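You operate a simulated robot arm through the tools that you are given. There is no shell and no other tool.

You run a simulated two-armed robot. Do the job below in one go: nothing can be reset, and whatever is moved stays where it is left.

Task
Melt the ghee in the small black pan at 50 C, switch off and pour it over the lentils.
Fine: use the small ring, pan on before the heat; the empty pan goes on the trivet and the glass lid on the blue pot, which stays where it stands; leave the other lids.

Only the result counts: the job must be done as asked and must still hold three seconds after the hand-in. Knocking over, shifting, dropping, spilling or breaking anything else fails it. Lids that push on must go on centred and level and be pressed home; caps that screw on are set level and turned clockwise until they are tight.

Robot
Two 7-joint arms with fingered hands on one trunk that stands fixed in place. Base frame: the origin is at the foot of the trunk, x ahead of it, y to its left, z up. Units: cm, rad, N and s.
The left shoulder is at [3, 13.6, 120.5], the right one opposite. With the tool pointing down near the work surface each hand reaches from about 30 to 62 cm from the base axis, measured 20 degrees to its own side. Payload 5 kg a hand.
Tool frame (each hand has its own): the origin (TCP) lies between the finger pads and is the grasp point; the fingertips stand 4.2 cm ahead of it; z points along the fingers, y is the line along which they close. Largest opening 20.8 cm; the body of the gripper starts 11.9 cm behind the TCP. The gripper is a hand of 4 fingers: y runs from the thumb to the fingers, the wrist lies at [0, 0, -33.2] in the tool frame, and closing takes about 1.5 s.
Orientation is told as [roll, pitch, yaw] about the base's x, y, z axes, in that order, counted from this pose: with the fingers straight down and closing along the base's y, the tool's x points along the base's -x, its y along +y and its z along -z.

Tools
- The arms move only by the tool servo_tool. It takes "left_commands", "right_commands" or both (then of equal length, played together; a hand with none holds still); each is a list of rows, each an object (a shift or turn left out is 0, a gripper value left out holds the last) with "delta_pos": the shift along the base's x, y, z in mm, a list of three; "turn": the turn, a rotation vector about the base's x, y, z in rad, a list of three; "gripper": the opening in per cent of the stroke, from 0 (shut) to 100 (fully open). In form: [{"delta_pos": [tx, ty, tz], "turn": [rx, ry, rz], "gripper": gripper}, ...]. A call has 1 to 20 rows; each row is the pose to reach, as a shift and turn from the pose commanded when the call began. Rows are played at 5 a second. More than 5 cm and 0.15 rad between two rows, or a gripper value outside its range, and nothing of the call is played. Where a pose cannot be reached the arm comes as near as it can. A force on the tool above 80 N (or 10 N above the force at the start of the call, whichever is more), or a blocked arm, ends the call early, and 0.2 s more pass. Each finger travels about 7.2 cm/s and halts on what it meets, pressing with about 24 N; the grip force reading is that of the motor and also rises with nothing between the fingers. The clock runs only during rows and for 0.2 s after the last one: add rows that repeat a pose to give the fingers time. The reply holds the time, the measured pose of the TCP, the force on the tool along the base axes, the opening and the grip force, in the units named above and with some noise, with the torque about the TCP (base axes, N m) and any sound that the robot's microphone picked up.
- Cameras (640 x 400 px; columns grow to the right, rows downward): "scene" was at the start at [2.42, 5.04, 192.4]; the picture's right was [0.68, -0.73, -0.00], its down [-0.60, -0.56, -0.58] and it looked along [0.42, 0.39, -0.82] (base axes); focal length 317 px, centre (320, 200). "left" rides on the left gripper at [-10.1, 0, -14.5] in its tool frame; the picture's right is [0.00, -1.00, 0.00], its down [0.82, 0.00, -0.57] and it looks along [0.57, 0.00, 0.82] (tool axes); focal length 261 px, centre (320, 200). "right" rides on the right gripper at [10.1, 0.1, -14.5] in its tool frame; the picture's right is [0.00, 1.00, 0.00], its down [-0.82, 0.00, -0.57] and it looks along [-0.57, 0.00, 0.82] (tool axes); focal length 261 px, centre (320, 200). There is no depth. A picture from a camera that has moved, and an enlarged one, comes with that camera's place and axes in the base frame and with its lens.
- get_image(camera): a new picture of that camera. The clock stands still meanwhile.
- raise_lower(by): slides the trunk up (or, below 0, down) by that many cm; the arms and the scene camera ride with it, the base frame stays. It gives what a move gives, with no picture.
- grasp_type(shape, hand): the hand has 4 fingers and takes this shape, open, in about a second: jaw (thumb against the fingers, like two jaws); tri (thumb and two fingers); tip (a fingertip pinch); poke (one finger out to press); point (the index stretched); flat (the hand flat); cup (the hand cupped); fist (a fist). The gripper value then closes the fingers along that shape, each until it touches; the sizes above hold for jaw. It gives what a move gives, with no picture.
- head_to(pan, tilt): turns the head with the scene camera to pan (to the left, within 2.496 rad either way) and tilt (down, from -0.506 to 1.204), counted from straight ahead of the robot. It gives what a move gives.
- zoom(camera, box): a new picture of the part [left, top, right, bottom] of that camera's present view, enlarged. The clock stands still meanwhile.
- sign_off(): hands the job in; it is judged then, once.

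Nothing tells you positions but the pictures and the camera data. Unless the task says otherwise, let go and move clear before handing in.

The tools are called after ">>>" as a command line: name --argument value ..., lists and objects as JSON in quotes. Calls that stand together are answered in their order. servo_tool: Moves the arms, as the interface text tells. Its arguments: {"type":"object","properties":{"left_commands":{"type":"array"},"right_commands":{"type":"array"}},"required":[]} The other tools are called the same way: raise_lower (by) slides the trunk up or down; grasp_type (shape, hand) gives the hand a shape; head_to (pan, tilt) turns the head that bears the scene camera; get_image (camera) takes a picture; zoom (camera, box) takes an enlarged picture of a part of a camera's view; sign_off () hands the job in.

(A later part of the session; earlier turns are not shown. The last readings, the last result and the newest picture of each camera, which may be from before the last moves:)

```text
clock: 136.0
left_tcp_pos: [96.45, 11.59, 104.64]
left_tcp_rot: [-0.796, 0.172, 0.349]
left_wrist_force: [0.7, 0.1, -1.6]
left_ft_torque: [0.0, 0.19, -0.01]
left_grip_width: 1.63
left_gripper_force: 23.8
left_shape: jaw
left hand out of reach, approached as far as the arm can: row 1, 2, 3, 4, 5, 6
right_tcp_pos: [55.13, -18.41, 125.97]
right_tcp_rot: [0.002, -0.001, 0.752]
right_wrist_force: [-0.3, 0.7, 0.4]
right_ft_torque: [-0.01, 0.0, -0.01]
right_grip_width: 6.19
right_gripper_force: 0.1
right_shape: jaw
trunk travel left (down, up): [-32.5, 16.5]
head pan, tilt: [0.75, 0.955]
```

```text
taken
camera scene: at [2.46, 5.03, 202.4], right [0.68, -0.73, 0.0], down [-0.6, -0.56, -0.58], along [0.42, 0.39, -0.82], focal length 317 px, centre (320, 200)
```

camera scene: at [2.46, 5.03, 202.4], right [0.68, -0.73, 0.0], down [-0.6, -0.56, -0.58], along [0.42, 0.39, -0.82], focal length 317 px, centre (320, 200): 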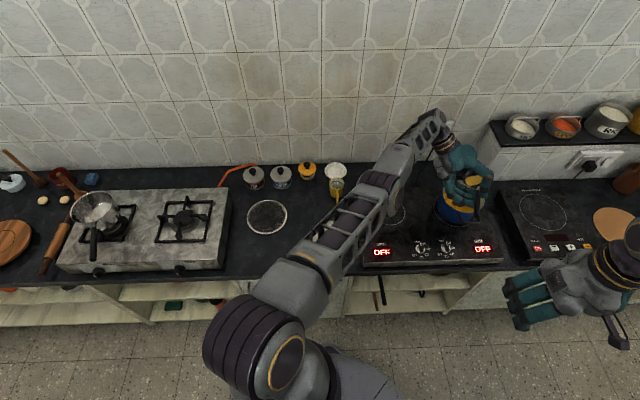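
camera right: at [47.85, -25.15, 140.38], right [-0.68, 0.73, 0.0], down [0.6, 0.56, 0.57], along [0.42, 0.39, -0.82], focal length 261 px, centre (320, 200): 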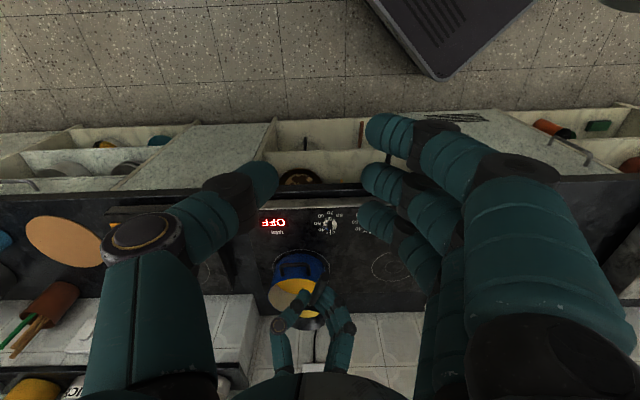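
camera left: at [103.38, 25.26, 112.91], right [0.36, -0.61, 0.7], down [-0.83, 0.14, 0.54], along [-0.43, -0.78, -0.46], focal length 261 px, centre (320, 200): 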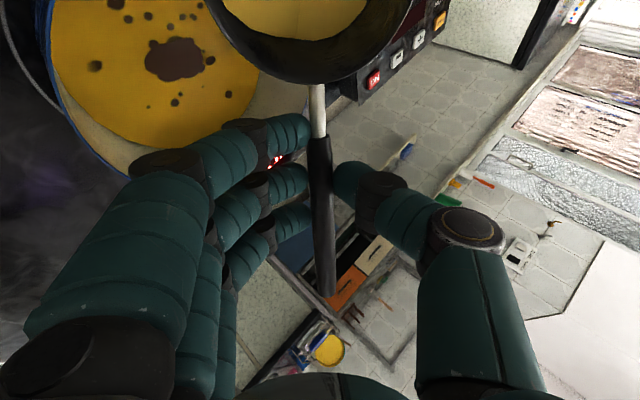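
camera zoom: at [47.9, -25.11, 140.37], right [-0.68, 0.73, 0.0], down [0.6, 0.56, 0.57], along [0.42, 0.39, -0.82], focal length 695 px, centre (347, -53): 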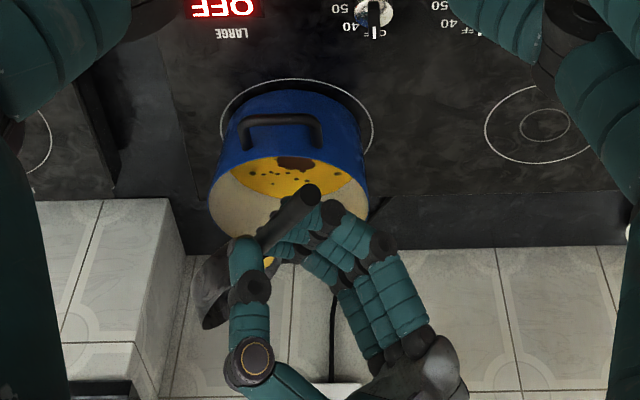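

The hand stays stuck outwards. Before doing anything else I look closely for where the ghee is and whether the lip is inside the pot.

>>> zoom --camera "scene" --box '[420, 140, 520, 250]'

>>> get_image --camera "left"

>>> zoom --camera "left" --box '[0, 0, 480, 200]'

```text
3.64 times, centred on (470, 195) of scene
camera zoom: at [2.46, 5.03, 202.4], right [0.68, -0.73, 0.0], down [-0.6, -0.56, -0.58], along [0.42, 0.39, -0.82], focal length 1154 px, centre (-226, 218)
```

zoom: 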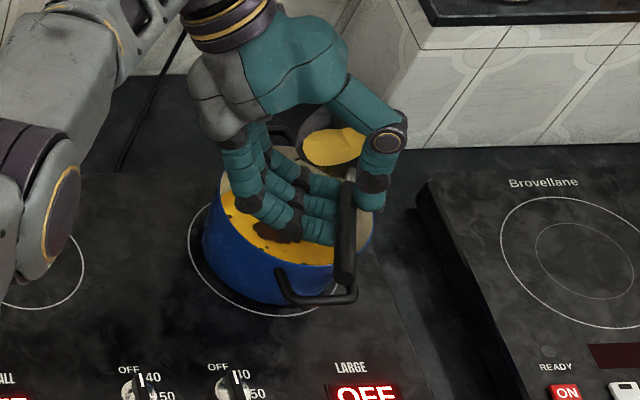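

```text
taken
camera left: at [103.75, 25.28, 112.88], right [0.36, -0.61, 0.7], down [-0.83, 0.13, 0.54], along [-0.42, -0.78, -0.47], focal length 261 px, centre (320, 200)
```

left: 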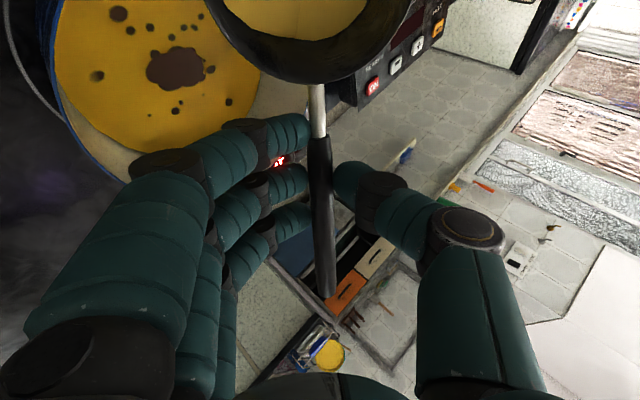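

```text
1.33 times, centred on (240, 100) of left
camera zoom: at [103.75, 25.28, 112.88], right [0.36, -0.61, 0.7], down [-0.83, 0.13, 0.54], along [-0.42, -0.78, -0.47], focal length 348 px, centre (427, 333)
```

zoom: 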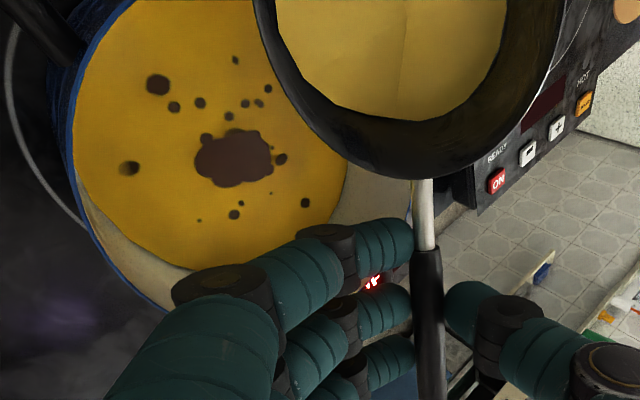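

A brown patch on the lentils shows some ghee has already landed near the middle; the pan still holds the rest, but the lip is too near the far rim. I roll back towards level to stop the flow and pull the hand inwards out of the stretched posture.

>>> servo_tool --left_commands '[{"delta_pos": [0, 0, 0], "turn": [0.087, 0.05, 0]}, {"delta_pos": [-5, 2, 2], "turn": [0.173, 0.1, 0]}, {"delta_pos": [-10, 4, 4], "turn": [0.26, 0.15, 0]}, {"delta_pos": [-16, 6, 6], "turn": [0.347, 0.2, 0]}, {"delta_pos": [-22, 8, 8], "turn": [0.433, 0.25, 0]}]'

>>> zoom --camera "right" --box '[240, 220, 380, 370]'

```text
clock: 137.2
left_tcp_pos: [91.66, 12.23, 105.79]
left_tcp_rot: [-0.288, 0.232, 0.455]
left_wrist_force: [0.9, 0.1, -1.7]
left_ft_torque: [-0.11, 0.25, -0.02]
left_grip_width: 1.6
left_gripper_force: 23.9
left_shape: jaw
left hand out of reach, approached as far as the arm can: row 1, 2, 3, 4, 5
right_tcp_pos: [55.35, -18.28, 125.88]
right_tcp_rot: [0.002, 0.001, 0.749]
right_wrist_force: [0.0, 0.5, 0.0]
right_ft_torque: [0.0, 0.07, 0.02]
right_grip_width: 6.21
right_gripper_force: 0.1
right_shape: jaw
trunk travel left (down, up): [-32.5, 16.5]
head pan, tilt: [0.75, 0.955]
```

```text
2.67 times, centred on (310, 295) of right
camera zoom: at [48.01, -25.14, 140.32], right [-0.68, 0.73, 0.0], down [0.6, 0.56, 0.57], along [0.42, 0.39, -0.82], focal length 695 px, centre (347, -53)
```

zoom: 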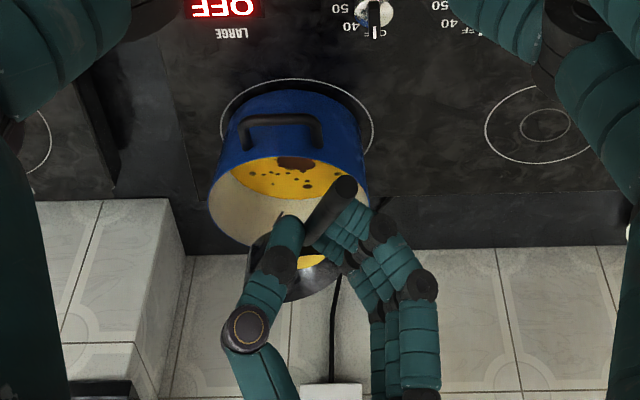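

Still at full stretch (a straight elbow). I command a larger inward move and level the pan, checking after a few rows.

>>> servo_tool --left_commands '[{"delta_pos": [-25, 8, 0], "turn": [0.08, 0.046, 0]}, {"delta_pos": [-50, 16, 0], "turn": [0.16, 0.092, 0]}, {"delta_pos": [-75, 24, 0], "turn": [0.24, 0.139, 0]}, {"delta_pos": [-75, 24, 0], "turn": [0.24, 0.139, 0]}]'

>>> get_image --camera "left"

```text
clock: 138.2
left_tcp_pos: [84.08, 14.43, 105.91]
left_tcp_rot: [-0.002, 0.245, 0.521]
left_wrist_force: [0.1, -0.3, -2.4]
left_ft_torque: [-0.13, 0.2, 0.0]
left_grip_width: 1.62
left_gripper_force: 24.2
left_shape: jaw
right_tcp_pos: [55.31, -18.31, 125.89]
right_tcp_rot: [0.0, 0.002, 0.75]
right_wrist_force: [0.3, -0.6, -0.5]
right_ft_torque: [-0.03, -0.01, -0.01]
right_grip_width: 6.23
right_gripper_force: 0.0
right_shape: jaw
trunk travel left (down, up): [-32.5, 16.5]
head pan, tilt: [0.75, 0.955]
```

```text
taken
camera left: at [95.66, 21.23, 117.39], right [0.5, -0.86, 0.0], down [-0.57, -0.33, 0.75], along [-0.65, -0.38, -0.66], focal length 261 px, centre (320, 200)
```

left: 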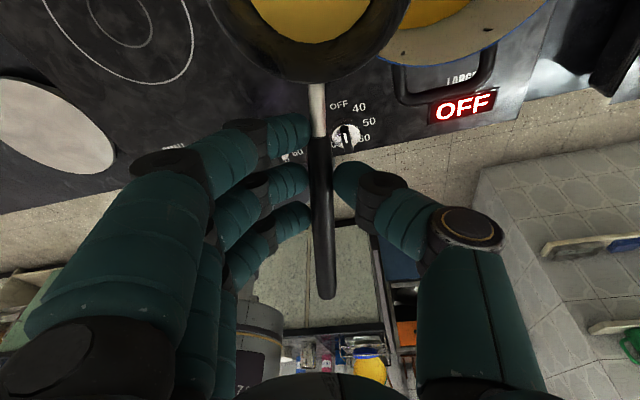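

The arm is free again and the pan is level. I pull back a little and re-orient: yaw to 60° (so rolling brings the wrist back towards the robot instead of stretching).

>>> servo_tool --left_commands '[{"delta_pos": [-6, 3, 1], "turn": [0, 0, 0.02]}, {"delta_pos": [-16, 7, 3], "turn": [0, 0, 0.06]}, {"delta_pos": [-28, 12, 6], "turn": [0, 0, 0.12]}, {"delta_pos": [-40, 18, 10], "turn": [0, 0, 0.19]}, {"delta_pos": [-52, 24, 13], "turn": [0, 0, 0.26]}, {"delta_pos": [-64, 29, 15], "turn": [0, 0, 0.33]}, {"delta_pos": [-74, 33, 16], "turn": [0, 0, 0.4]}, {"delta_pos": [-80, 35, 16], "turn": [0, 0, 0.46]}, {"delta_pos": [-80, 35, 16], "turn": [0, 0, 0.51]}, {"delta_pos": [-80, 35, 16], "turn": [0, 0, 0.526]}]'

>>> get_image --camera "left"

>>> get_image --camera "scene"

```text
clock: 140.4
left_tcp_pos: [76.25, 17.98, 107.32]
left_tcp_rot: [-0.001, 0.243, 1.049]
left_wrist_force: [0.6, 0.6, -2.6]
left_ft_torque: [-0.15, 0.07, 0.01]
left_grip_width: 1.6
left_gripper_force: 24.1
left_shape: jaw
right_tcp_pos: [55.33, -18.27, 125.95]
right_tcp_rot: [0.003, 0.0, 0.75]
right_wrist_force: [0.4, -0.4, -0.9]
right_ft_torque: [-0.02, 0.04, 0.01]
right_grip_width: 6.19
right_gripper_force: 0.1
right_shape: jaw
trunk travel left (down, up): [-32.5, 16.5]
head pan, tilt: [0.75, 0.955]
```

```text
taken
camera left: at [82.73, 29.56, 119.03], right [0.87, -0.49, 0.0], down [-0.33, -0.57, 0.75], along [-0.37, -0.65, -0.66], focal length 261 px, centre (320, 200)
```

left: 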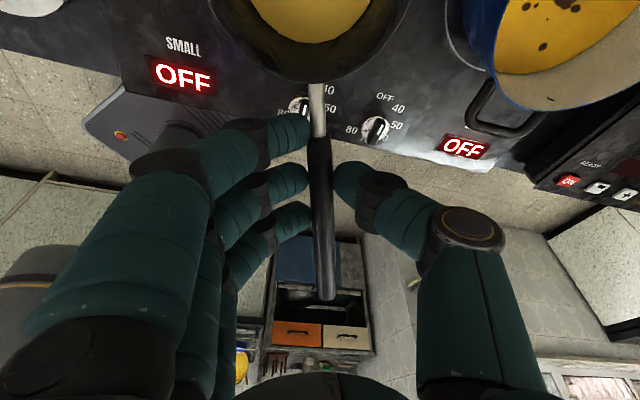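

```text
taken
camera scene: at [2.44, 5.03, 202.4], right [0.68, -0.73, 0.0], down [-0.6, -0.56, -0.58], along [0.42, 0.39, -0.82], focal length 317 px, centre (320, 200)
```

scene: 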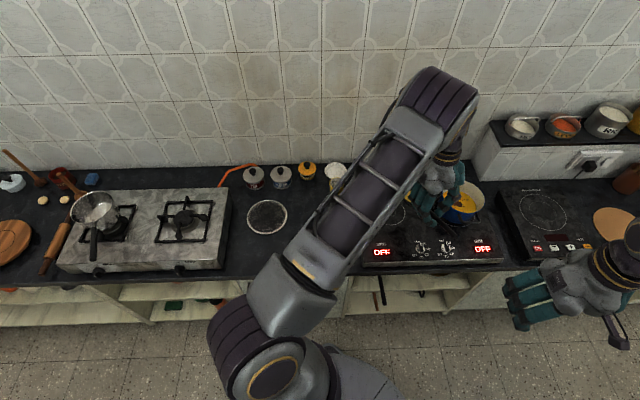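

Good posture. I pre-roll only 25° (safe for the shallow ghee), then glide to the pot.

>>> servo_tool --left_commands '[{"turn": [-0.02, -0.035, 0]}, {"turn": [-0.055, -0.095, 0]}, {"turn": [-0.095, -0.165, 0]}, {"turn": [-0.135, -0.234, 0]}, {"turn": [-0.175, -0.303, 0]}, {"turn": [-0.205, -0.355, 0]}, {"turn": [-0.218, -0.378, 0]}]'

>>> get_image --camera "left"

```text
clock: 142.0
left_tcp_pos: [76.09, 18.04, 107.48]
left_tcp_rot: [-0.453, 0.221, 0.942]
left_wrist_force: [0.0, -0.3, -1.3]
left_ft_torque: [-0.1, 0.15, 0.0]
left_grip_width: 1.6
left_gripper_force: 24.0
left_shape: jaw
right_tcp_pos: [55.33, -18.43, 125.94]
right_tcp_rot: [0.003, 0.001, 0.75]
right_wrist_force: [0.0, -0.2, 0.1]
right_ft_torque: [0.01, 0.03, 0.01]
right_grip_width: 6.23
right_gripper_force: 0.1
right_shape: jaw
trunk travel left (down, up): [-32.5, 16.5]
head pan, tilt: [0.75, 0.955]
```

```text
taken
camera left: at [78.51, 31.96, 117.94], right [0.79, -0.45, 0.42], down [-0.6, -0.41, 0.68], along [-0.13, -0.79, -0.59], focal length 261 px, centre (320, 200)
```

left: 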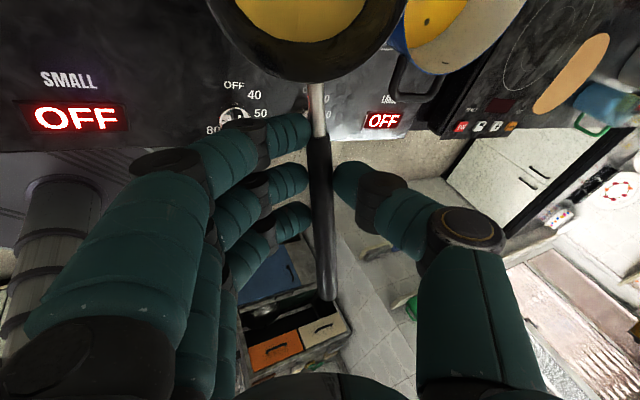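

Holding well. Now the glide to the pot (≈ (96.4, 2.4)), watching reach.

>>> servo_tool --left_commands '[{"delta_pos": [3, -2, 0]}, {"delta_pos": [9, -7, 0]}, {"delta_pos": [19, -15, 0]}, {"delta_pos": [32, -25, 0]}, {"delta_pos": [47, -36, 0]}, {"delta_pos": [63, -48, 0]}, {"delta_pos": [79, -61, 0]}, {"delta_pos": [95, -73, 0]}, {"delta_pos": [111, -85, 0]}, {"delta_pos": [127, -98, 0]}, {"delta_pos": [143, -110, 0]}, {"delta_pos": [158, -121, 0]}, {"delta_pos": [172, -132, 0]}, {"delta_pos": [184, -141, 0]}, {"delta_pos": [194, -149, 0]}, {"delta_pos": [200, -154, 0]}, {"delta_pos": [203, -156, 0]}]'

>>> get_image --camera "left"

>>> zoom --camera "right" --box '[220, 200, 400, 370]'

>>> get_image --camera "scene"

```text
clock: 145.6
left_tcp_pos: [96.48, 2.42, 107.34]
left_tcp_rot: [-0.45, 0.222, 0.944]
left_wrist_force: [-0.8, 0.3, -2.1]
left_ft_torque: [-0.16, 0.17, 0.0]
left_grip_width: 1.64
left_gripper_force: 24.2
left_shape: jaw
right_tcp_pos: [55.25, -18.36, 125.79]
right_tcp_rot: [0.001, 0.001, 0.75]
right_wrist_force: [0.1, 0.1, 0.4]
right_ft_torque: [0.02, 0.0, 0.02]
right_grip_width: 6.19
right_gripper_force: 0.1
right_shape: jaw
trunk travel left (down, up): [-32.5, 16.5]
head pan, tilt: [0.75, 0.955]
```

```text
taken
camera left: at [98.85, 16.39, 117.88], right [0.79, -0.45, 0.42], down [-0.6, -0.41, 0.68], along [-0.13, -0.79, -0.59], focal length 261 px, centre (320, 200)
```

left: 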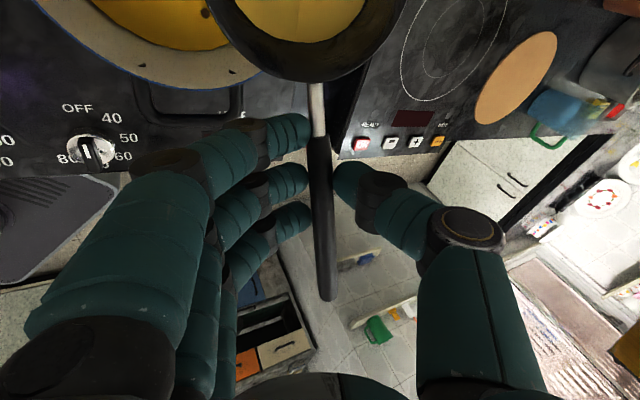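

```text
2.35 times, centred on (310, 285) of right
camera zoom: at [47.92, -25.13, 140.36], right [-0.68, 0.73, 0.0], down [0.6, 0.56, 0.57], along [0.42, 0.39, -0.82], focal length 613 px, centre (344, 0)
```

zoom: 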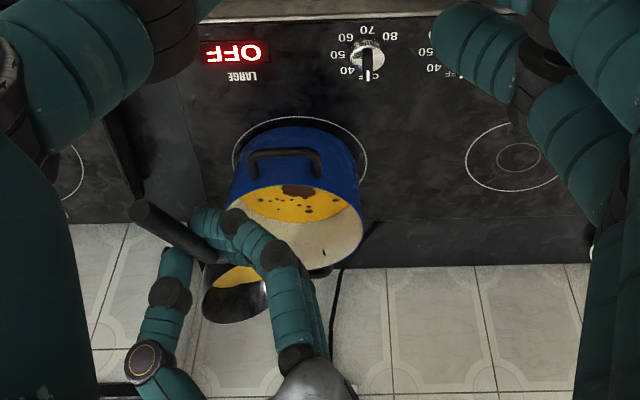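

```text
taken
camera scene: at [2.48, 5.01, 202.4], right [0.68, -0.73, 0.0], down [-0.6, -0.56, -0.58], along [0.42, 0.39, -0.82], focal length 317 px, centre (320, 200)
```

scene: 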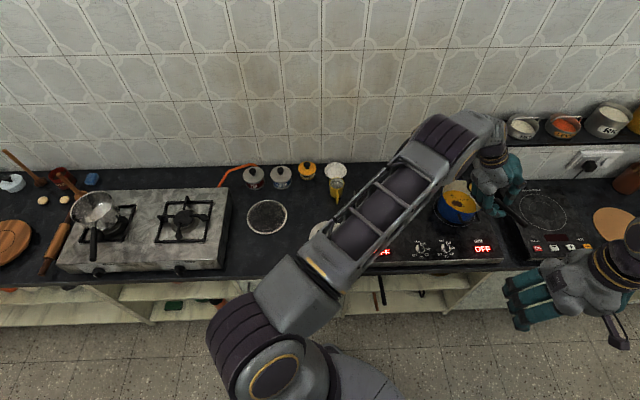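

The lip is now above the pot's middle and the arm is not stretched. I roll on from 25° to 50°, shifting the hand so the lip stays over the centre.

>>> servo_tool --left_commands '[{"delta_pos": [-4.2, 2.4, 0], "turn": [-0.0436, -0.0756, 0]}, {"delta_pos": [-8.6, 5, 0], "turn": [-0.0873, -0.1511, 0]}, {"delta_pos": [-13.1, 7.6, 0], "turn": [-0.1309, -0.2267, 0]}, {"delta_pos": [-17.7, 10.2, 0], "turn": [-0.1745, -0.3023, 0]}, {"delta_pos": [-22.3, 12.9, 0], "turn": [-0.2182, -0.3779, 0]}]'

>>> zoom --camera "right" --box '[220, 200, 400, 370]'

>>> get_image --camera "left"

```text
clock: 146.8
left_tcp_pos: [94.35, 3.67, 107.65]
left_tcp_rot: [-0.894, 0.157, 0.86]
left_wrist_force: [0.7, -1.8, -1.8]
left_ft_torque: [0.02, 0.34, -0.03]
left_grip_width: 1.58
left_gripper_force: 24.3
left_shape: jaw
right_tcp_pos: [55.35, -18.12, 125.97]
right_tcp_rot: [0.0, 0.002, 0.751]
right_wrist_force: [0.5, 0.2, 1.4]
right_ft_torque: [-0.14, 0.05, -0.04]
right_grip_width: 6.18
right_gripper_force: 0.0
right_shape: jaw
trunk travel left (down, up): [-32.5, 16.5]
head pan, tilt: [0.75, 0.955]
```

```text
2.35 times, centred on (310, 285) of right
camera zoom: at [47.89, -24.95, 140.4], right [-0.68, 0.73, 0.0], down [0.6, 0.56, 0.57], along [0.42, 0.39, -0.82], focal length 613 px, centre (344, 0)
```

zoom: 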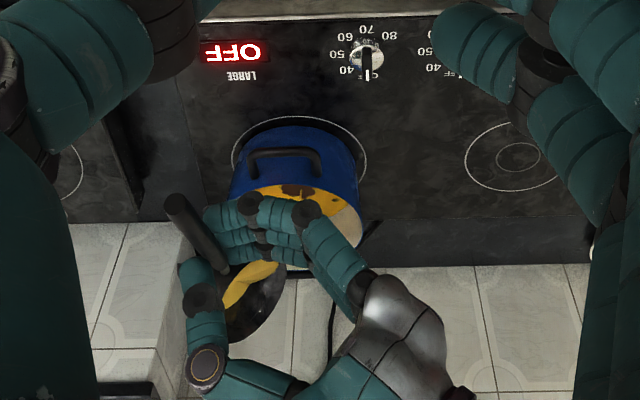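

```text
taken
camera left: at [93.22, 19.73, 114.85], right [0.56, -0.31, 0.77], down [-0.83, -0.28, 0.49], along [0.06, -0.91, -0.42], focal length 261 px, centre (320, 200)
```

left: 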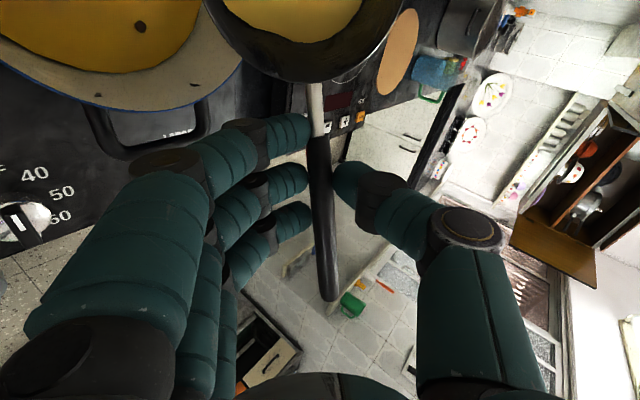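

The arm follows exactly and the ghee is running to the lip over the pot. I continue slowly to 100° to empty the pan.

>>> servo_tool --left_commands '[{"delta_pos": [-2.4, 1.4, 0], "turn": [-0.0218, -0.0378, 0]}, {"delta_pos": [-4.7, 2.7, 0], "turn": [-0.0436, -0.0756, 0]}, {"delta_pos": [-7, 4.1, 0], "turn": [-0.0654, -0.1133, 0]}, {"delta_pos": [-9.4, 5.5, 0], "turn": [-0.0873, -0.1511, 0]}, {"delta_pos": [-11.8, 6.8, 0], "turn": [-0.1091, -0.1889, 0]}, {"delta_pos": [-14.1, 8.2, 0], "turn": [-0.1309, -0.2267, 0]}, {"delta_pos": [-16.4, 9.5, 0], "turn": [-0.1527, -0.2645, 0]}, {"delta_pos": [-18.7, 10.8, 0], "turn": [-0.1745, -0.3023, 0]}, {"delta_pos": [-21, 12.1, 0], "turn": [-0.1964, -0.3401, 0]}, {"delta_pos": [-23.2, 13.4, 0], "turn": [-0.2182, -0.3779, 0]}, {"delta_pos": [-25.4, 14.6, 0], "turn": [-0.24, -0.4156, 0]}, {"delta_pos": [-27.5, 15.9, 0], "turn": [-0.2618, -0.4534, 0]}, {"delta_pos": [-29.6, 17.1, 0], "turn": [-0.2836, -0.4912, 0]}, {"delta_pos": [-31.7, 18.3, 0], "turn": [-0.3054, -0.529, 0]}, {"delta_pos": [-33.7, 19.5, 0], "turn": [-0.3272, -0.5668, 0]}, {"delta_pos": [-35.7, 20.6, 0], "turn": [-0.3491, -0.6046, 0]}, {"delta_pos": [-37.6, 21.7, 0], "turn": [-0.3709, -0.6424, 0]}, {"delta_pos": [-39.4, 22.8, 0], "turn": [-0.3927, -0.6802, 0]}, {"delta_pos": [-41.2, 23.8, 0], "turn": [-0.4145, -0.7179, 0]}, {"delta_pos": [-42.9, 24.8, 0], "turn": [-0.4363, -0.7557, 0]}]'

>>> zoom --camera "right" --box '[220, 200, 400, 370]'

>>> get_image --camera "left"

>>> zoom --camera "scene" --box '[400, 140, 540, 270]'

```text
clock: 151.0
left_tcp_pos: [89.88, 6.21, 107.42]
left_tcp_rot: [-1.743, -0.043, 0.806]
left_wrist_force: [0.1, 0.7, -2.7]
left_ft_torque: [-0.05, 0.22, -0.01]
left_grip_width: 1.6
left_gripper_force: 24.0
left_shape: jaw
right_tcp_pos: [55.35, -18.42, 125.9]
right_tcp_rot: [0.002, 0.0, 0.753]
right_wrist_force: [0.9, -0.2, -0.2]
right_ft_torque: [0.01, 0.02, -0.02]
right_grip_width: 6.2
right_gripper_force: 0.0
right_shape: jaw
trunk travel left (down, up): [-32.5, 16.5]
head pan, tilt: [0.75, 0.955]
```

```text
2.35 times, centred on (310, 285) of right
camera zoom: at [47.92, -25.12, 140.36], right [-0.68, 0.73, 0.0], down [0.6, 0.56, 0.57], along [0.42, 0.39, -0.82], focal length 613 px, centre (344, 0)
```

zoom: 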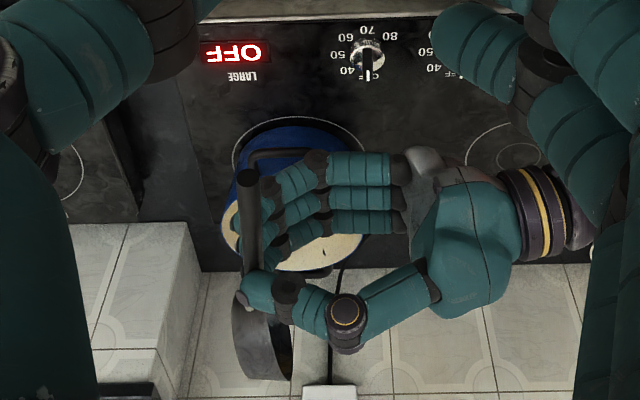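

```text
taken
camera left: at [86.7, 23.37, 105.32], right [-0.15, 0.09, 0.98], down [-0.97, -0.2, -0.13], along [0.18, -0.98, 0.12], focal length 261 px, centre (320, 200)
```

left: 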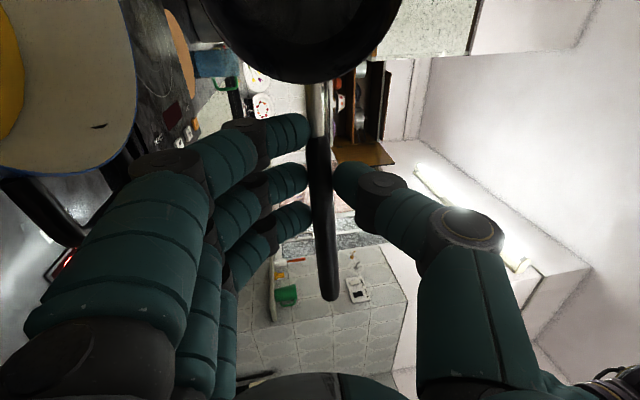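

```text
3.08 times, centred on (470, 205) of scene
camera zoom: at [2.48, 5.02, 202.4], right [0.68, -0.73, 0.0], down [-0.6, -0.56, -0.58], along [0.42, 0.39, -0.82], focal length 976 px, centre (-142, 185)
```

zoom: 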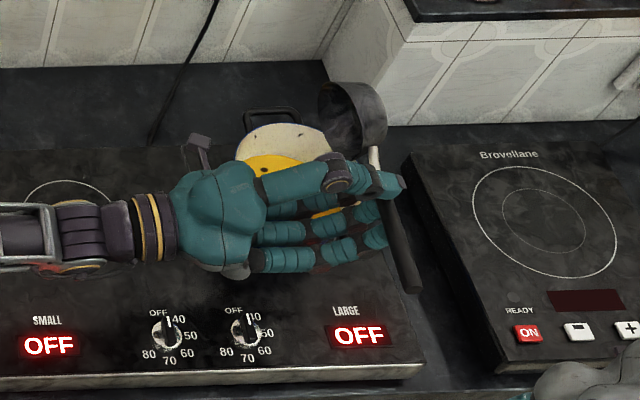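

The pan looks empty. I let it drip a second, then roll it back over the pot along the same path.

>>> servo_tool --left_commands '[{}, {}, {}, {}, {}, {"delta_pos": [3.5, -2, 0], "turn": [0.0436, 0.0756, 0]}, {"delta_pos": [7.2, -4.2, 0], "turn": [0.0873, 0.1511, 0]}, {"delta_pos": [11.2, -6.5, 0], "turn": [0.1309, 0.2267, 0]}, {"delta_pos": [15.3, -8.9, 0], "turn": [0.1745, 0.3023, 0]}, {"delta_pos": [19.7, -11.4, 0], "turn": [0.2182, 0.3779, 0]}, {"delta_pos": [24.2, -14, 0], "turn": [0.2618, 0.4534, 0]}, {"delta_pos": [28.8, -16.6, 0], "turn": [0.3054, 0.529, 0]}, {"delta_pos": [33.4, -19.3, 0], "turn": [0.3491, 0.6046, 0]}, {"delta_pos": [38.2, -22.1, 0], "turn": [0.3927, 0.6802, 0]}, {"delta_pos": [42.9, -24.8, 0], "turn": [0.4363, 0.7557, 0]}, {"delta_pos": [47.5, -27.5, 0], "turn": [0.48, 0.8313, 0]}, {"delta_pos": [52.1, -30.1, 0], "turn": [0.5236, 0.9069, 0]}, {"delta_pos": [56.6, -32.7, 0], "turn": [0.5672, 0.9825, 0]}, {"delta_pos": [61, -35.3, 0], "turn": [0.6109, 1.058, 0]}, {"delta_pos": [65.2, -37.7, 0], "turn": [0.6545, 1.1336, 0]}]'

>>> zoom --camera "right" --box '[220, 200, 400, 370]'

>>> get_image --camera "left"

```text
clock: 155.2
left_tcp_pos: [96.57, 2.53, 107.37]
left_tcp_rot: [-0.45, 0.219, 0.944]
left_wrist_force: [0.4, 0.8, -2.9]
left_ft_torque: [-0.14, 0.16, -0.04]
left_grip_width: 1.58
left_gripper_force: 23.6
left_shape: jaw
right_tcp_pos: [55.35, -18.43, 125.82]
right_tcp_rot: [0.001, 0.0, 0.749]
right_wrist_force: [-0.3, 0.2, -0.6]
right_ft_torque: [0.05, 0.04, -0.01]
right_grip_width: 6.18
right_gripper_force: 0.0
right_shape: jaw
trunk travel left (down, up): [-32.5, 16.5]
head pan, tilt: [0.75, 0.955]
```

```text
2.35 times, centred on (310, 285) of right
camera zoom: at [47.97, -25.19, 140.32], right [-0.68, 0.73, 0.0], down [0.6, 0.56, 0.57], along [0.42, 0.39, -0.82], focal length 613 px, centre (344, 0)
```

zoom: 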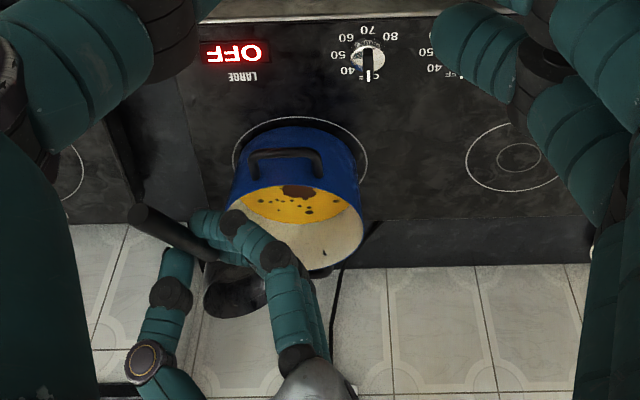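

```text
taken
camera left: at [98.9, 16.38, 117.88], right [0.79, -0.45, 0.42], down [-0.6, -0.41, 0.68], along [-0.13, -0.79, -0.6], focal length 261 px, centre (320, 200)
```

left: 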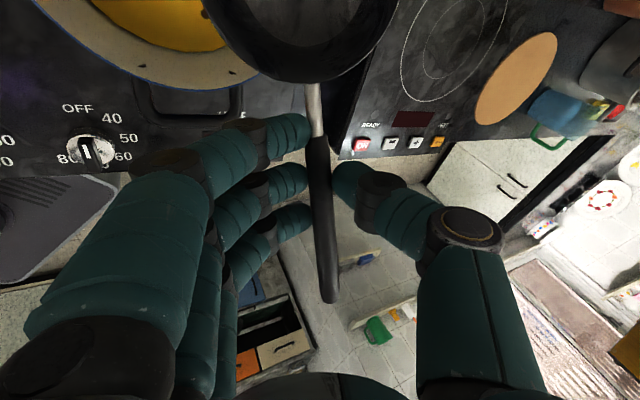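

The pan is empty and the ghee is on the lentils. I bring the pan back from the pot, level it, and turn it towards the trivet.

>>> servo_tool --left_commands '[{"delta_pos": [-10, 8, 3]}, {"delta_pos": [-30, 23, 8]}, {"delta_pos": [-58, 44, 14]}, {"delta_pos": [-88, 67, 20]}, {"delta_pos": [-118, 89, 25]}, {"delta_pos": [-148, 112, 25]}, {"delta_pos": [-174, 132, 25]}, {"delta_pos": [-194, 147, 25]}, {"delta_pos": [-205, 155, 25]}, {"delta_pos": [-205, 155, 25], "turn": [0.04, 0.069, 0]}, {"delta_pos": [-205, 155, 25], "turn": [0.09, 0.156, 0]}, {"delta_pos": [-205, 155, 25], "turn": [0.14, 0.242, 0]}, {"delta_pos": [-205, 155, 25], "turn": [0.185, 0.32, 0]}, {"delta_pos": [-205, 155, 25], "turn": [0.218, 0.378, 0]}, {"delta_pos": [-205, 155, 25], "turn": [0.218, 0.378, 0]}]'

>>> servo_tool --left_commands '[{"delta_pos": [-8, 4, 0], "turn": [0, 0, -0.03]}, {"delta_pos": [-26, 14, 0], "turn": [0, 0, -0.08]}, {"delta_pos": [-54, 30, 0], "turn": [0, 0, -0.15]}, {"delta_pos": [-86, 49, 0], "turn": [0, 0, -0.23]}, {"delta_pos": [-120, 70, 0], "turn": [0, 0, -0.31]}, {"delta_pos": [-156, 94, -10], "turn": [0, 0, -0.39]}, {"delta_pos": [-192, 119, -25], "turn": [0, 0, -0.47]}, {"delta_pos": [-228, 145, -40], "turn": [0, 0, -0.54]}, {"delta_pos": [-262, 171, -60], "turn": [0, 0, -0.6]}, {"delta_pos": [-294, 200, -75], "turn": [0, 0, -0.65]}, {"delta_pos": [-320, 224, -85], "turn": [0, 0, -0.68]}, {"delta_pos": [-336, 238, -90], "turn": [0, 0, -0.7]}, {"delta_pos": [-341, 243, -90], "turn": [0, 0, -0.7]}, {"delta_pos": [-341, 243, -90], "turn": [0, 0, -0.7]}]'

>>> get_image --camera "left"

>>> get_image --camera "scene"

```text
clock: 158.4
left_tcp_pos: [75.95, 17.91, 109.99]
left_tcp_rot: [-0.001, 0.245, 1.048]
left_wrist_force: [0.6, -0.4, -2.5]
left_ft_torque: [-0.12, 0.05, -0.01]
left_grip_width: 1.59
left_gripper_force: 23.9
left_shape: jaw
right_tcp_pos: [55.29, -18.37, 125.93]
right_tcp_rot: [0.002, 0.001, 0.752]
right_wrist_force: [0.5, -0.7, 0.6]
right_ft_torque: [-0.01, 0.01, 0.01]
right_grip_width: 6.17
right_gripper_force: 0.1
right_shape: jaw
trunk travel left (down, up): [-32.5, 16.5]
head pan, tilt: [0.75, 0.955]
```

```text
clock: 161.4
left_tcp_pos: [41.89, 42.1, 100.95]
left_tcp_rot: [-0.003, 0.245, 0.346]
left_wrist_force: [-0.1, 0.9, -2.8]
left_ft_torque: [-0.05, 0.17, 0.01]
left_grip_width: 1.61
left_gripper_force: 23.6
left_shape: jaw
right_tcp_pos: [55.37, -18.28, 125.93]
right_tcp_rot: [0.002, 0.0, 0.749]
right_wrist_force: [-0.9, 0.6, 0.6]
right_ft_torque: [0.01, -0.03, 0.02]
right_grip_width: 6.2
right_gripper_force: 0.1
right_shape: jaw
trunk travel left (down, up): [-32.5, 16.5]
head pan, tilt: [0.75, 0.955]
```

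```text
taken
camera left: at [54.29, 46.77, 112.59], right [0.35, -0.94, 0.0], down [-0.62, -0.23, 0.75], along [-0.71, -0.26, -0.66], focal length 261 px, centre (320, 200)
```

left: 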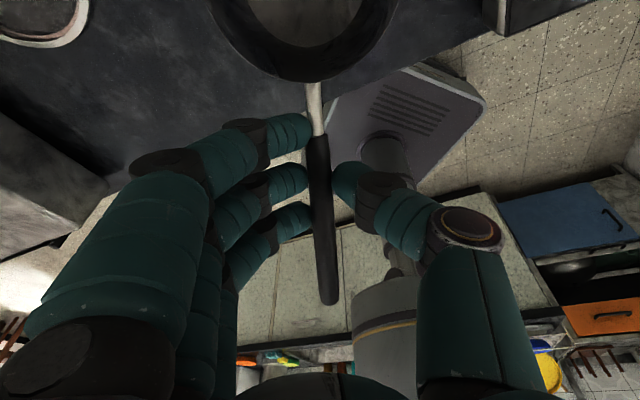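

```text
taken
camera scene: at [2.45, 5.03, 202.4], right [0.68, -0.73, 0.0], down [-0.6, -0.56, -0.58], along [0.42, 0.39, -0.82], focal length 317 px, centre (320, 200)
```

scene: 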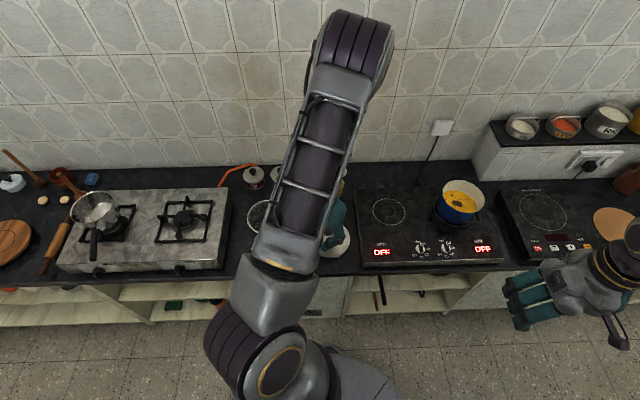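

The pan hovers above the trivet by my numbers. I check from the other cameras before lowering.

>>> zoom --camera "scene" --box '[280, 180, 400, 290]'

>>> get_image --camera "right"

>>> zoom --camera "scene" --box '[410, 160, 520, 250]'

```text
3.64 times, centred on (340, 235) of scene
camera zoom: at [2.45, 5.03, 202.4], right [0.68, -0.73, 0.0], down [-0.6, -0.56, -0.58], along [0.42, 0.39, -0.82], focal length 1154 px, centre (247, 73)
```

zoom: 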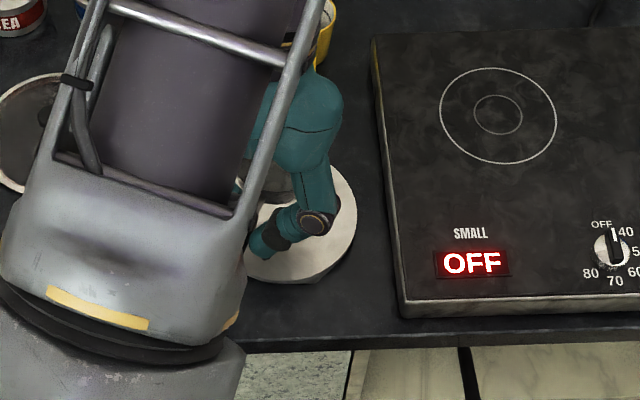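

```text
taken
camera right: at [47.9, -25.11, 140.37], right [-0.68, 0.73, 0.0], down [0.6, 0.56, 0.57], along [0.42, 0.39, -0.82], focal length 261 px, centre (320, 200)
```

right: 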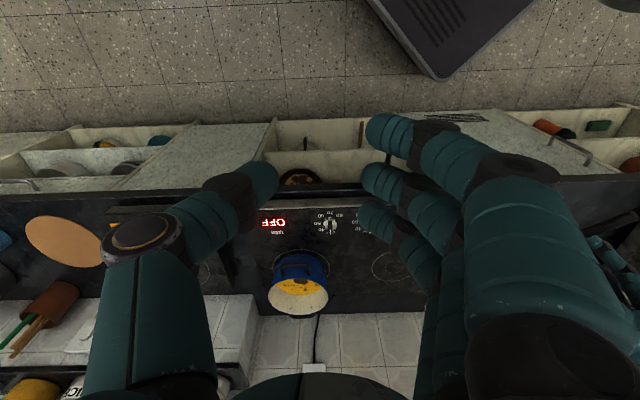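

```text
4.44 times, centred on (465, 205) of scene
camera zoom: at [2.45, 5.03, 202.4], right [0.68, -0.73, 0.0], down [-0.6, -0.56, -0.58], along [0.42, 0.39, -0.82], focal length 1410 px, centre (-324, 178)
```

zoom: 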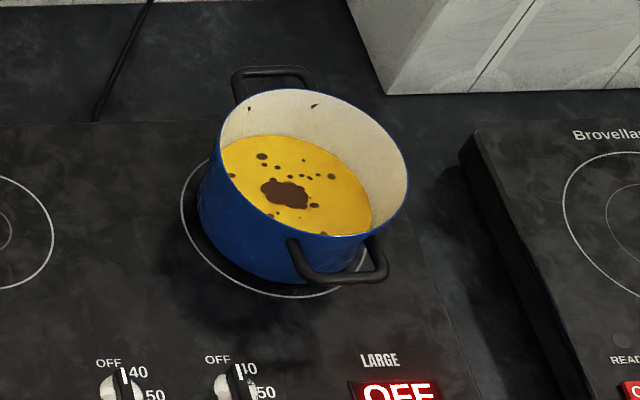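

No spills around the pot, and the lentils show the tempering. I lower the empty pan to the trivet, feeling for contact.

>>> servo_tool --left_commands '[{"delta_pos": [1, 2, -25]}, {"delta_pos": [1, 2, -50]}, {"delta_pos": [1, 2, -75]}, {"delta_pos": [1, 2, -92]}, {"delta_pos": [1, 2, -100]}, {"delta_pos": [1, 2, -100]}]'

```text
clock: 162.8
left_tcp_pos: [41.94, 42.36, 91.08]
left_tcp_rot: [-0.003, 0.245, 0.348]
left_wrist_force: [-1.5, 0.3, 1.3]
left_ft_torque: [0.16, -0.2, 0.13]
left_grip_width: 1.6
left_gripper_force: 24.2
left_shape: jaw
right_tcp_pos: [55.25, -18.29, 125.9]
right_tcp_rot: [0.002, 0.001, 0.751]
right_wrist_force: [-0.2, 0.0, 0.2]
right_ft_torque: [-0.02, 0.0, 0.04]
right_grip_width: 6.19
right_gripper_force: 0.1
right_shape: jaw
trunk travel left (down, up): [-32.5, 16.5]
head pan, tilt: [0.75, 0.955]
```

Contact about 2 cm earlier than expected; I look to see how the pan meets the trivet.

>>> get_image --camera "left"

>>> zoom --camera "scene" --box '[280, 180, 400, 290]'

>>> zoom --camera "right" --box '[540, 120, 640, 300]'

```text
taken
camera left: at [54.39, 47.02, 102.61], right [0.35, -0.94, 0.0], down [-0.62, -0.23, 0.75], along [-0.71, -0.26, -0.66], focal length 261 px, centre (320, 200)
```

left: 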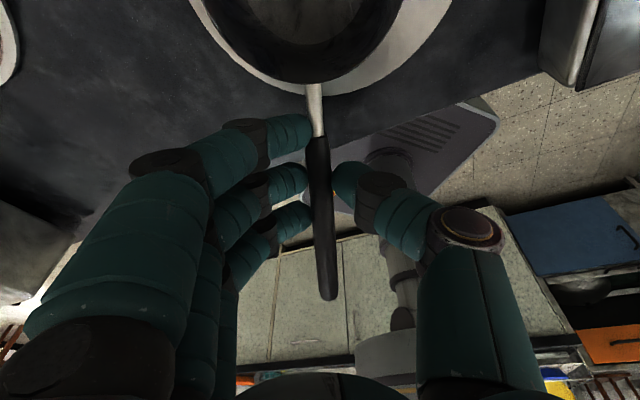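

```text
3.64 times, centred on (340, 235) of scene
camera zoom: at [2.42, 5.03, 202.4], right [0.68, -0.73, 0.0], down [-0.6, -0.56, -0.58], along [0.42, 0.39, -0.82], focal length 1154 px, centre (247, 73)
```

zoom: 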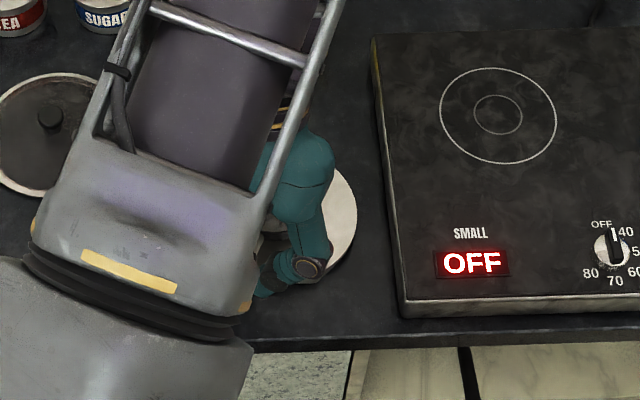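

```text
2.22 times, centred on (590, 210) of right
camera zoom: at [47.87, -25.12, 140.38], right [-0.68, 0.73, 0.0], down [0.6, 0.56, 0.57], along [0.42, 0.39, -0.82], focal length 579 px, centre (-280, 178)
```

zoom: 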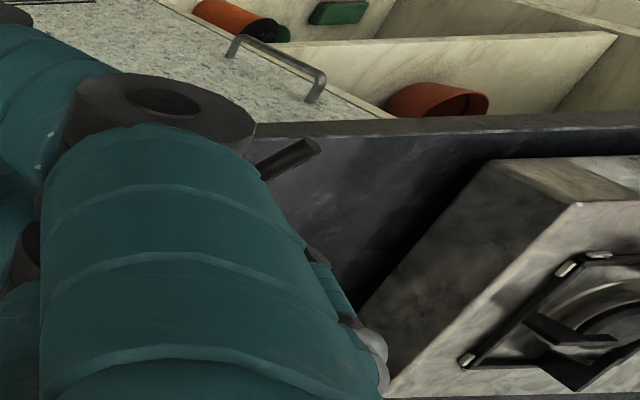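

The pan is centred over the trivet with its nose touching. I lower further while gradually easing the grip so it settles flat.

>>> servo_tool --left_commands '[{"delta_pos": [0, 0, -4]}, {"delta_pos": [0, 0, -8], "gripper": 4}, {"delta_pos": [0, 0, -11], "gripper": 6}, {"delta_pos": [0, 0, -14], "gripper": 7}, {"delta_pos": [0, 0, -16], "gripper": 8}, {"delta_pos": [0, 0, -17], "gripper": 9}, {"delta_pos": [0, 0, -17], "gripper": 10}, {"delta_pos": [0, 0, -17], "gripper": 12}, {"delta_pos": [0, 0, -17], "gripper": 18}, {"delta_pos": [0, 0, -17], "gripper": 30}, {"delta_pos": [0, 0, -17], "gripper": 42}, {"delta_pos": [0, 0, -17], "gripper": 42}]'

>>> get_image --camera "left"

```text
clock: 165.4
left_tcp_pos: [41.97, 42.37, 89.39]
left_tcp_rot: [-0.004, 0.244, 0.347]
left_wrist_force: [0.7, 0.1, -0.2]
left_ft_torque: [0.01, 0.0, 0.0]
left_grip_width: 8.64
left_gripper_force: 0.1
left_shape: jaw
right_tcp_pos: [55.12, -18.28, 125.84]
right_tcp_rot: [0.0, 0.001, 0.751]
right_wrist_force: [-0.3, 0.3, 0.4]
right_ft_torque: [0.03, -0.02, 0.03]
right_grip_width: 6.19
right_gripper_force: 0.2
right_shape: jaw
trunk travel left (down, up): [-32.5, 16.5]
head pan, tilt: [0.75, 0.955]
```

```text
taken
camera left: at [54.42, 47.02, 100.88], right [0.35, -0.94, 0.0], down [-0.62, -0.23, 0.75], along [-0.71, -0.26, -0.66], focal length 261 px, centre (320, 200)
```

left: 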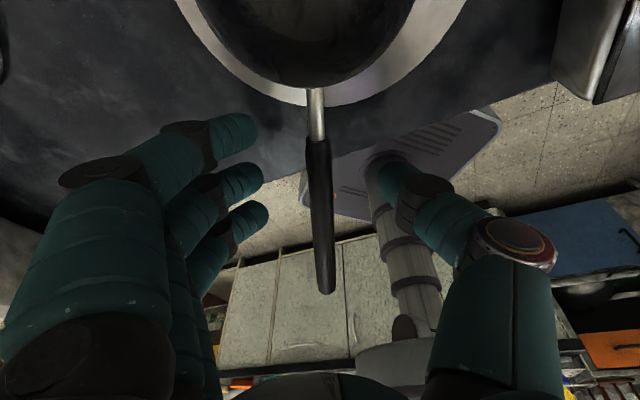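

Released. I withdraw the hand along its own axis and check the pan on the trivet.

>>> servo_tool --left_commands '[{"delta_pos": [9, 3, 38]}, {"delta_pos": [18, 6, 78]}, {"delta_pos": [24, 9, 115]}, {"delta_pos": [24, 30, 150]}, {"delta_pos": [10, 70, 170]}, {"delta_pos": [-10, 110, 180]}, {"delta_pos": [-30, 150, 190]}, {"delta_pos": [-50, 190, 200]}, {"delta_pos": [-50, 190, 200]}]'

>>> get_image --camera "scene"

>>> zoom --camera "scene" --box '[280, 180, 400, 290]'

>>> get_image --camera "left"

```text
clock: 167.4
left_tcp_pos: [37.06, 61.31, 109.37]
left_tcp_rot: [-0.002, 0.245, 0.348]
left_wrist_force: [0.0, 0.0, -0.2]
left_ft_torque: [0.1, 0.0, -0.04]
left_grip_width: 8.68
left_gripper_force: 0.0
left_shape: jaw
right_tcp_pos: [55.23, -18.4, 125.87]
right_tcp_rot: [0.001, -0.002, 0.75]
right_wrist_force: [0.0, -0.3, 0.2]
right_ft_torque: [0.12, 0.04, 0.03]
right_grip_width: 6.19
right_gripper_force: 0.2
right_shape: jaw
trunk travel left (down, up): [-32.5, 16.5]
head pan, tilt: [0.75, 0.955]
```

```text
taken
camera scene: at [2.53, 4.83, 202.4], right [0.68, -0.73, 0.0], down [-0.6, -0.56, -0.58], along [0.42, 0.39, -0.82], focal length 317 px, centre (320, 200)
```

scene: 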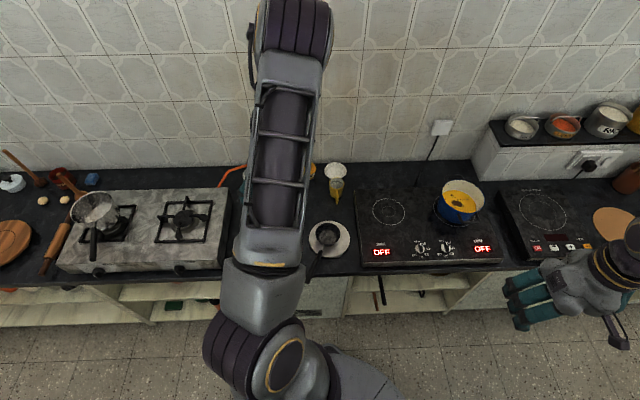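

```text
3.64 times, centred on (340, 235) of scene
camera zoom: at [2.53, 4.83, 202.4], right [0.68, -0.73, 0.0], down [-0.6, -0.56, -0.58], along [0.42, 0.39, -0.82], focal length 1154 px, centre (247, 73)
```

zoom: 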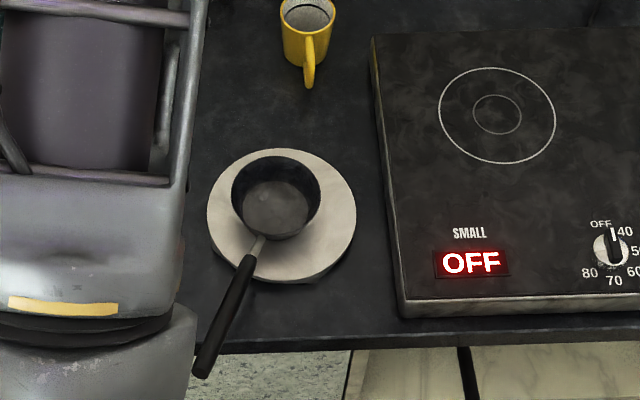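

```text
taken
camera left: at [49.53, 65.87, 120.96], right [0.34, -0.94, 0.0], down [-0.62, -0.23, 0.75], along [-0.71, -0.26, -0.66], focal length 261 px, centre (320, 200)
```

left: 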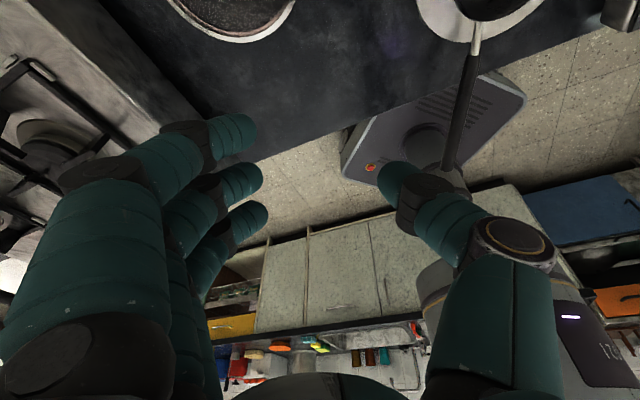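

The empty pan stands flat on the trivet. Next the glass lid (about (43, 75)): I tilt the left hand 30° forward (needed for the reach to the pot) and bring it above the lid to look straight down.

>>> servo_tool --left_commands '[{"delta_pos": [0, 5, 20], "turn": [0.044, -0.12, 0]}, {"delta_pos": [0, 10, 40], "turn": [0.087, -0.241, 0]}, {"delta_pos": [0, 15, 60], "turn": [0.131, -0.361, 0]}, {"delta_pos": [0, 20, 70], "turn": [0.175, -0.482, 0]}, {"delta_pos": [0, 25, 70], "turn": [0.218, -0.602, 0]}, {"delta_pos": [0, 30, 70], "turn": [0.262, -0.7225, 0]}, {"delta_pos": [0, 30, 70], "turn": [0.262, -0.7225, 0]}]'

>>> servo_tool --left_commands '[{"delta_pos": [8, 15, 0], "turn": [0, 0, 0.1]}, {"delta_pos": [16, 35, 0], "turn": [0, 0, 0.2]}, {"delta_pos": [24, 55, 0], "turn": [0, 0, 0.3]}, {"delta_pos": [32, 75, 0], "turn": [0, 0, 0.4]}, {"delta_pos": [40, 92, 0], "turn": [0, 0, 0.5]}, {"delta_pos": [50, 100, 0], "turn": [0, 0, 0.6]}, {"delta_pos": [58, 108, 0], "turn": [0, 0, 0.65]}, {"delta_pos": [58, 108, 0], "turn": [0, 0, 0.65]}]'

>>> get_image --camera "left"

>>> get_image --camera "scene"

```text
clock: 169.2
left_tcp_pos: [39.45, 62.23, 116.47]
left_tcp_rot: [-0.019, -0.421, 0.304]
left_wrist_force: [-4.1, 2.6, -0.2]
left_ft_torque: [-0.27, -0.39, -0.15]
left_grip_width: 8.73
left_gripper_force: 0.0
left_shape: jaw
left hand out of reach, approached as far as the arm can: row 5, 6, 7
right_tcp_pos: [54.93, -18.28, 126.14]
right_tcp_rot: [-0.002, 0.0, 0.749]
right_wrist_force: [-0.7, 0.0, 0.8]
right_ft_torque: [-0.17, -0.1, -0.02]
right_grip_width: 6.21
right_gripper_force: 0.2
right_shape: jaw
trunk travel left (down, up): [-32.5, 16.5]
head pan, tilt: [0.75, 0.955]
stopped in row 7 (left hand): the arm was blocked; the commanded pose is now the measured one
```

```text
clock: 171.0
left_tcp_pos: [45.43, 72.8, 116.53]
left_tcp_rot: [-0.015, -0.418, 0.956]
left_wrist_force: [0.4, -0.9, 0.1]
left_ft_torque: [0.02, -0.05, -0.03]
left_grip_width: 8.75
left_gripper_force: 0.1
left_shape: jaw
right_tcp_pos: [55.14, -18.48, 125.97]
right_tcp_rot: [0.0, 0.0, 0.746]
right_wrist_force: [-0.6, -0.2, -0.4]
right_ft_torque: [0.04, -0.04, -0.02]
right_grip_width: 6.21
right_gripper_force: 0.0
right_shape: jaw
trunk travel left (down, up): [-32.5, 16.5]
head pan, tilt: [0.75, 0.955]
```

```text
taken
camera left: at [47.03, 75.78, 133.79], right [0.82, -0.58, 0.02], down [-0.57, -0.8, 0.19], along [-0.1, -0.16, -0.98], focal length 261 px, centre (320, 200)
```

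left: 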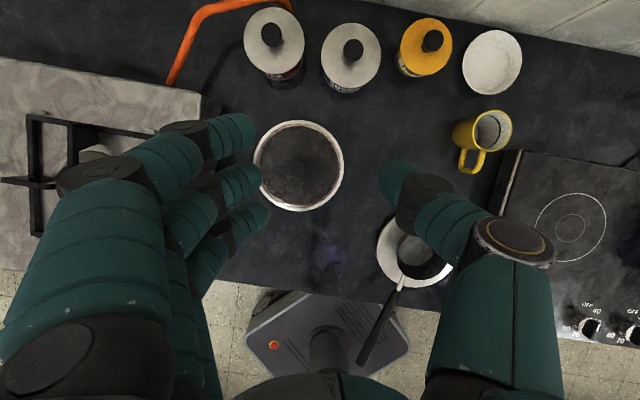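

```text
taken
camera scene: at [2.34, 5.02, 202.4], right [0.68, -0.73, 0.0], down [-0.6, -0.56, -0.58], along [0.42, 0.39, -0.82], focal length 317 px, centre (320, 200)
```

scene: 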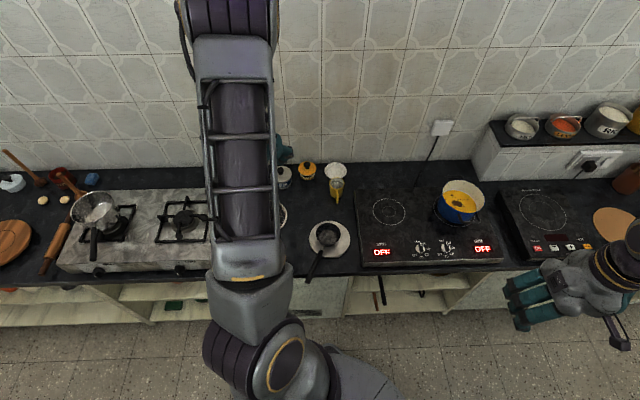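

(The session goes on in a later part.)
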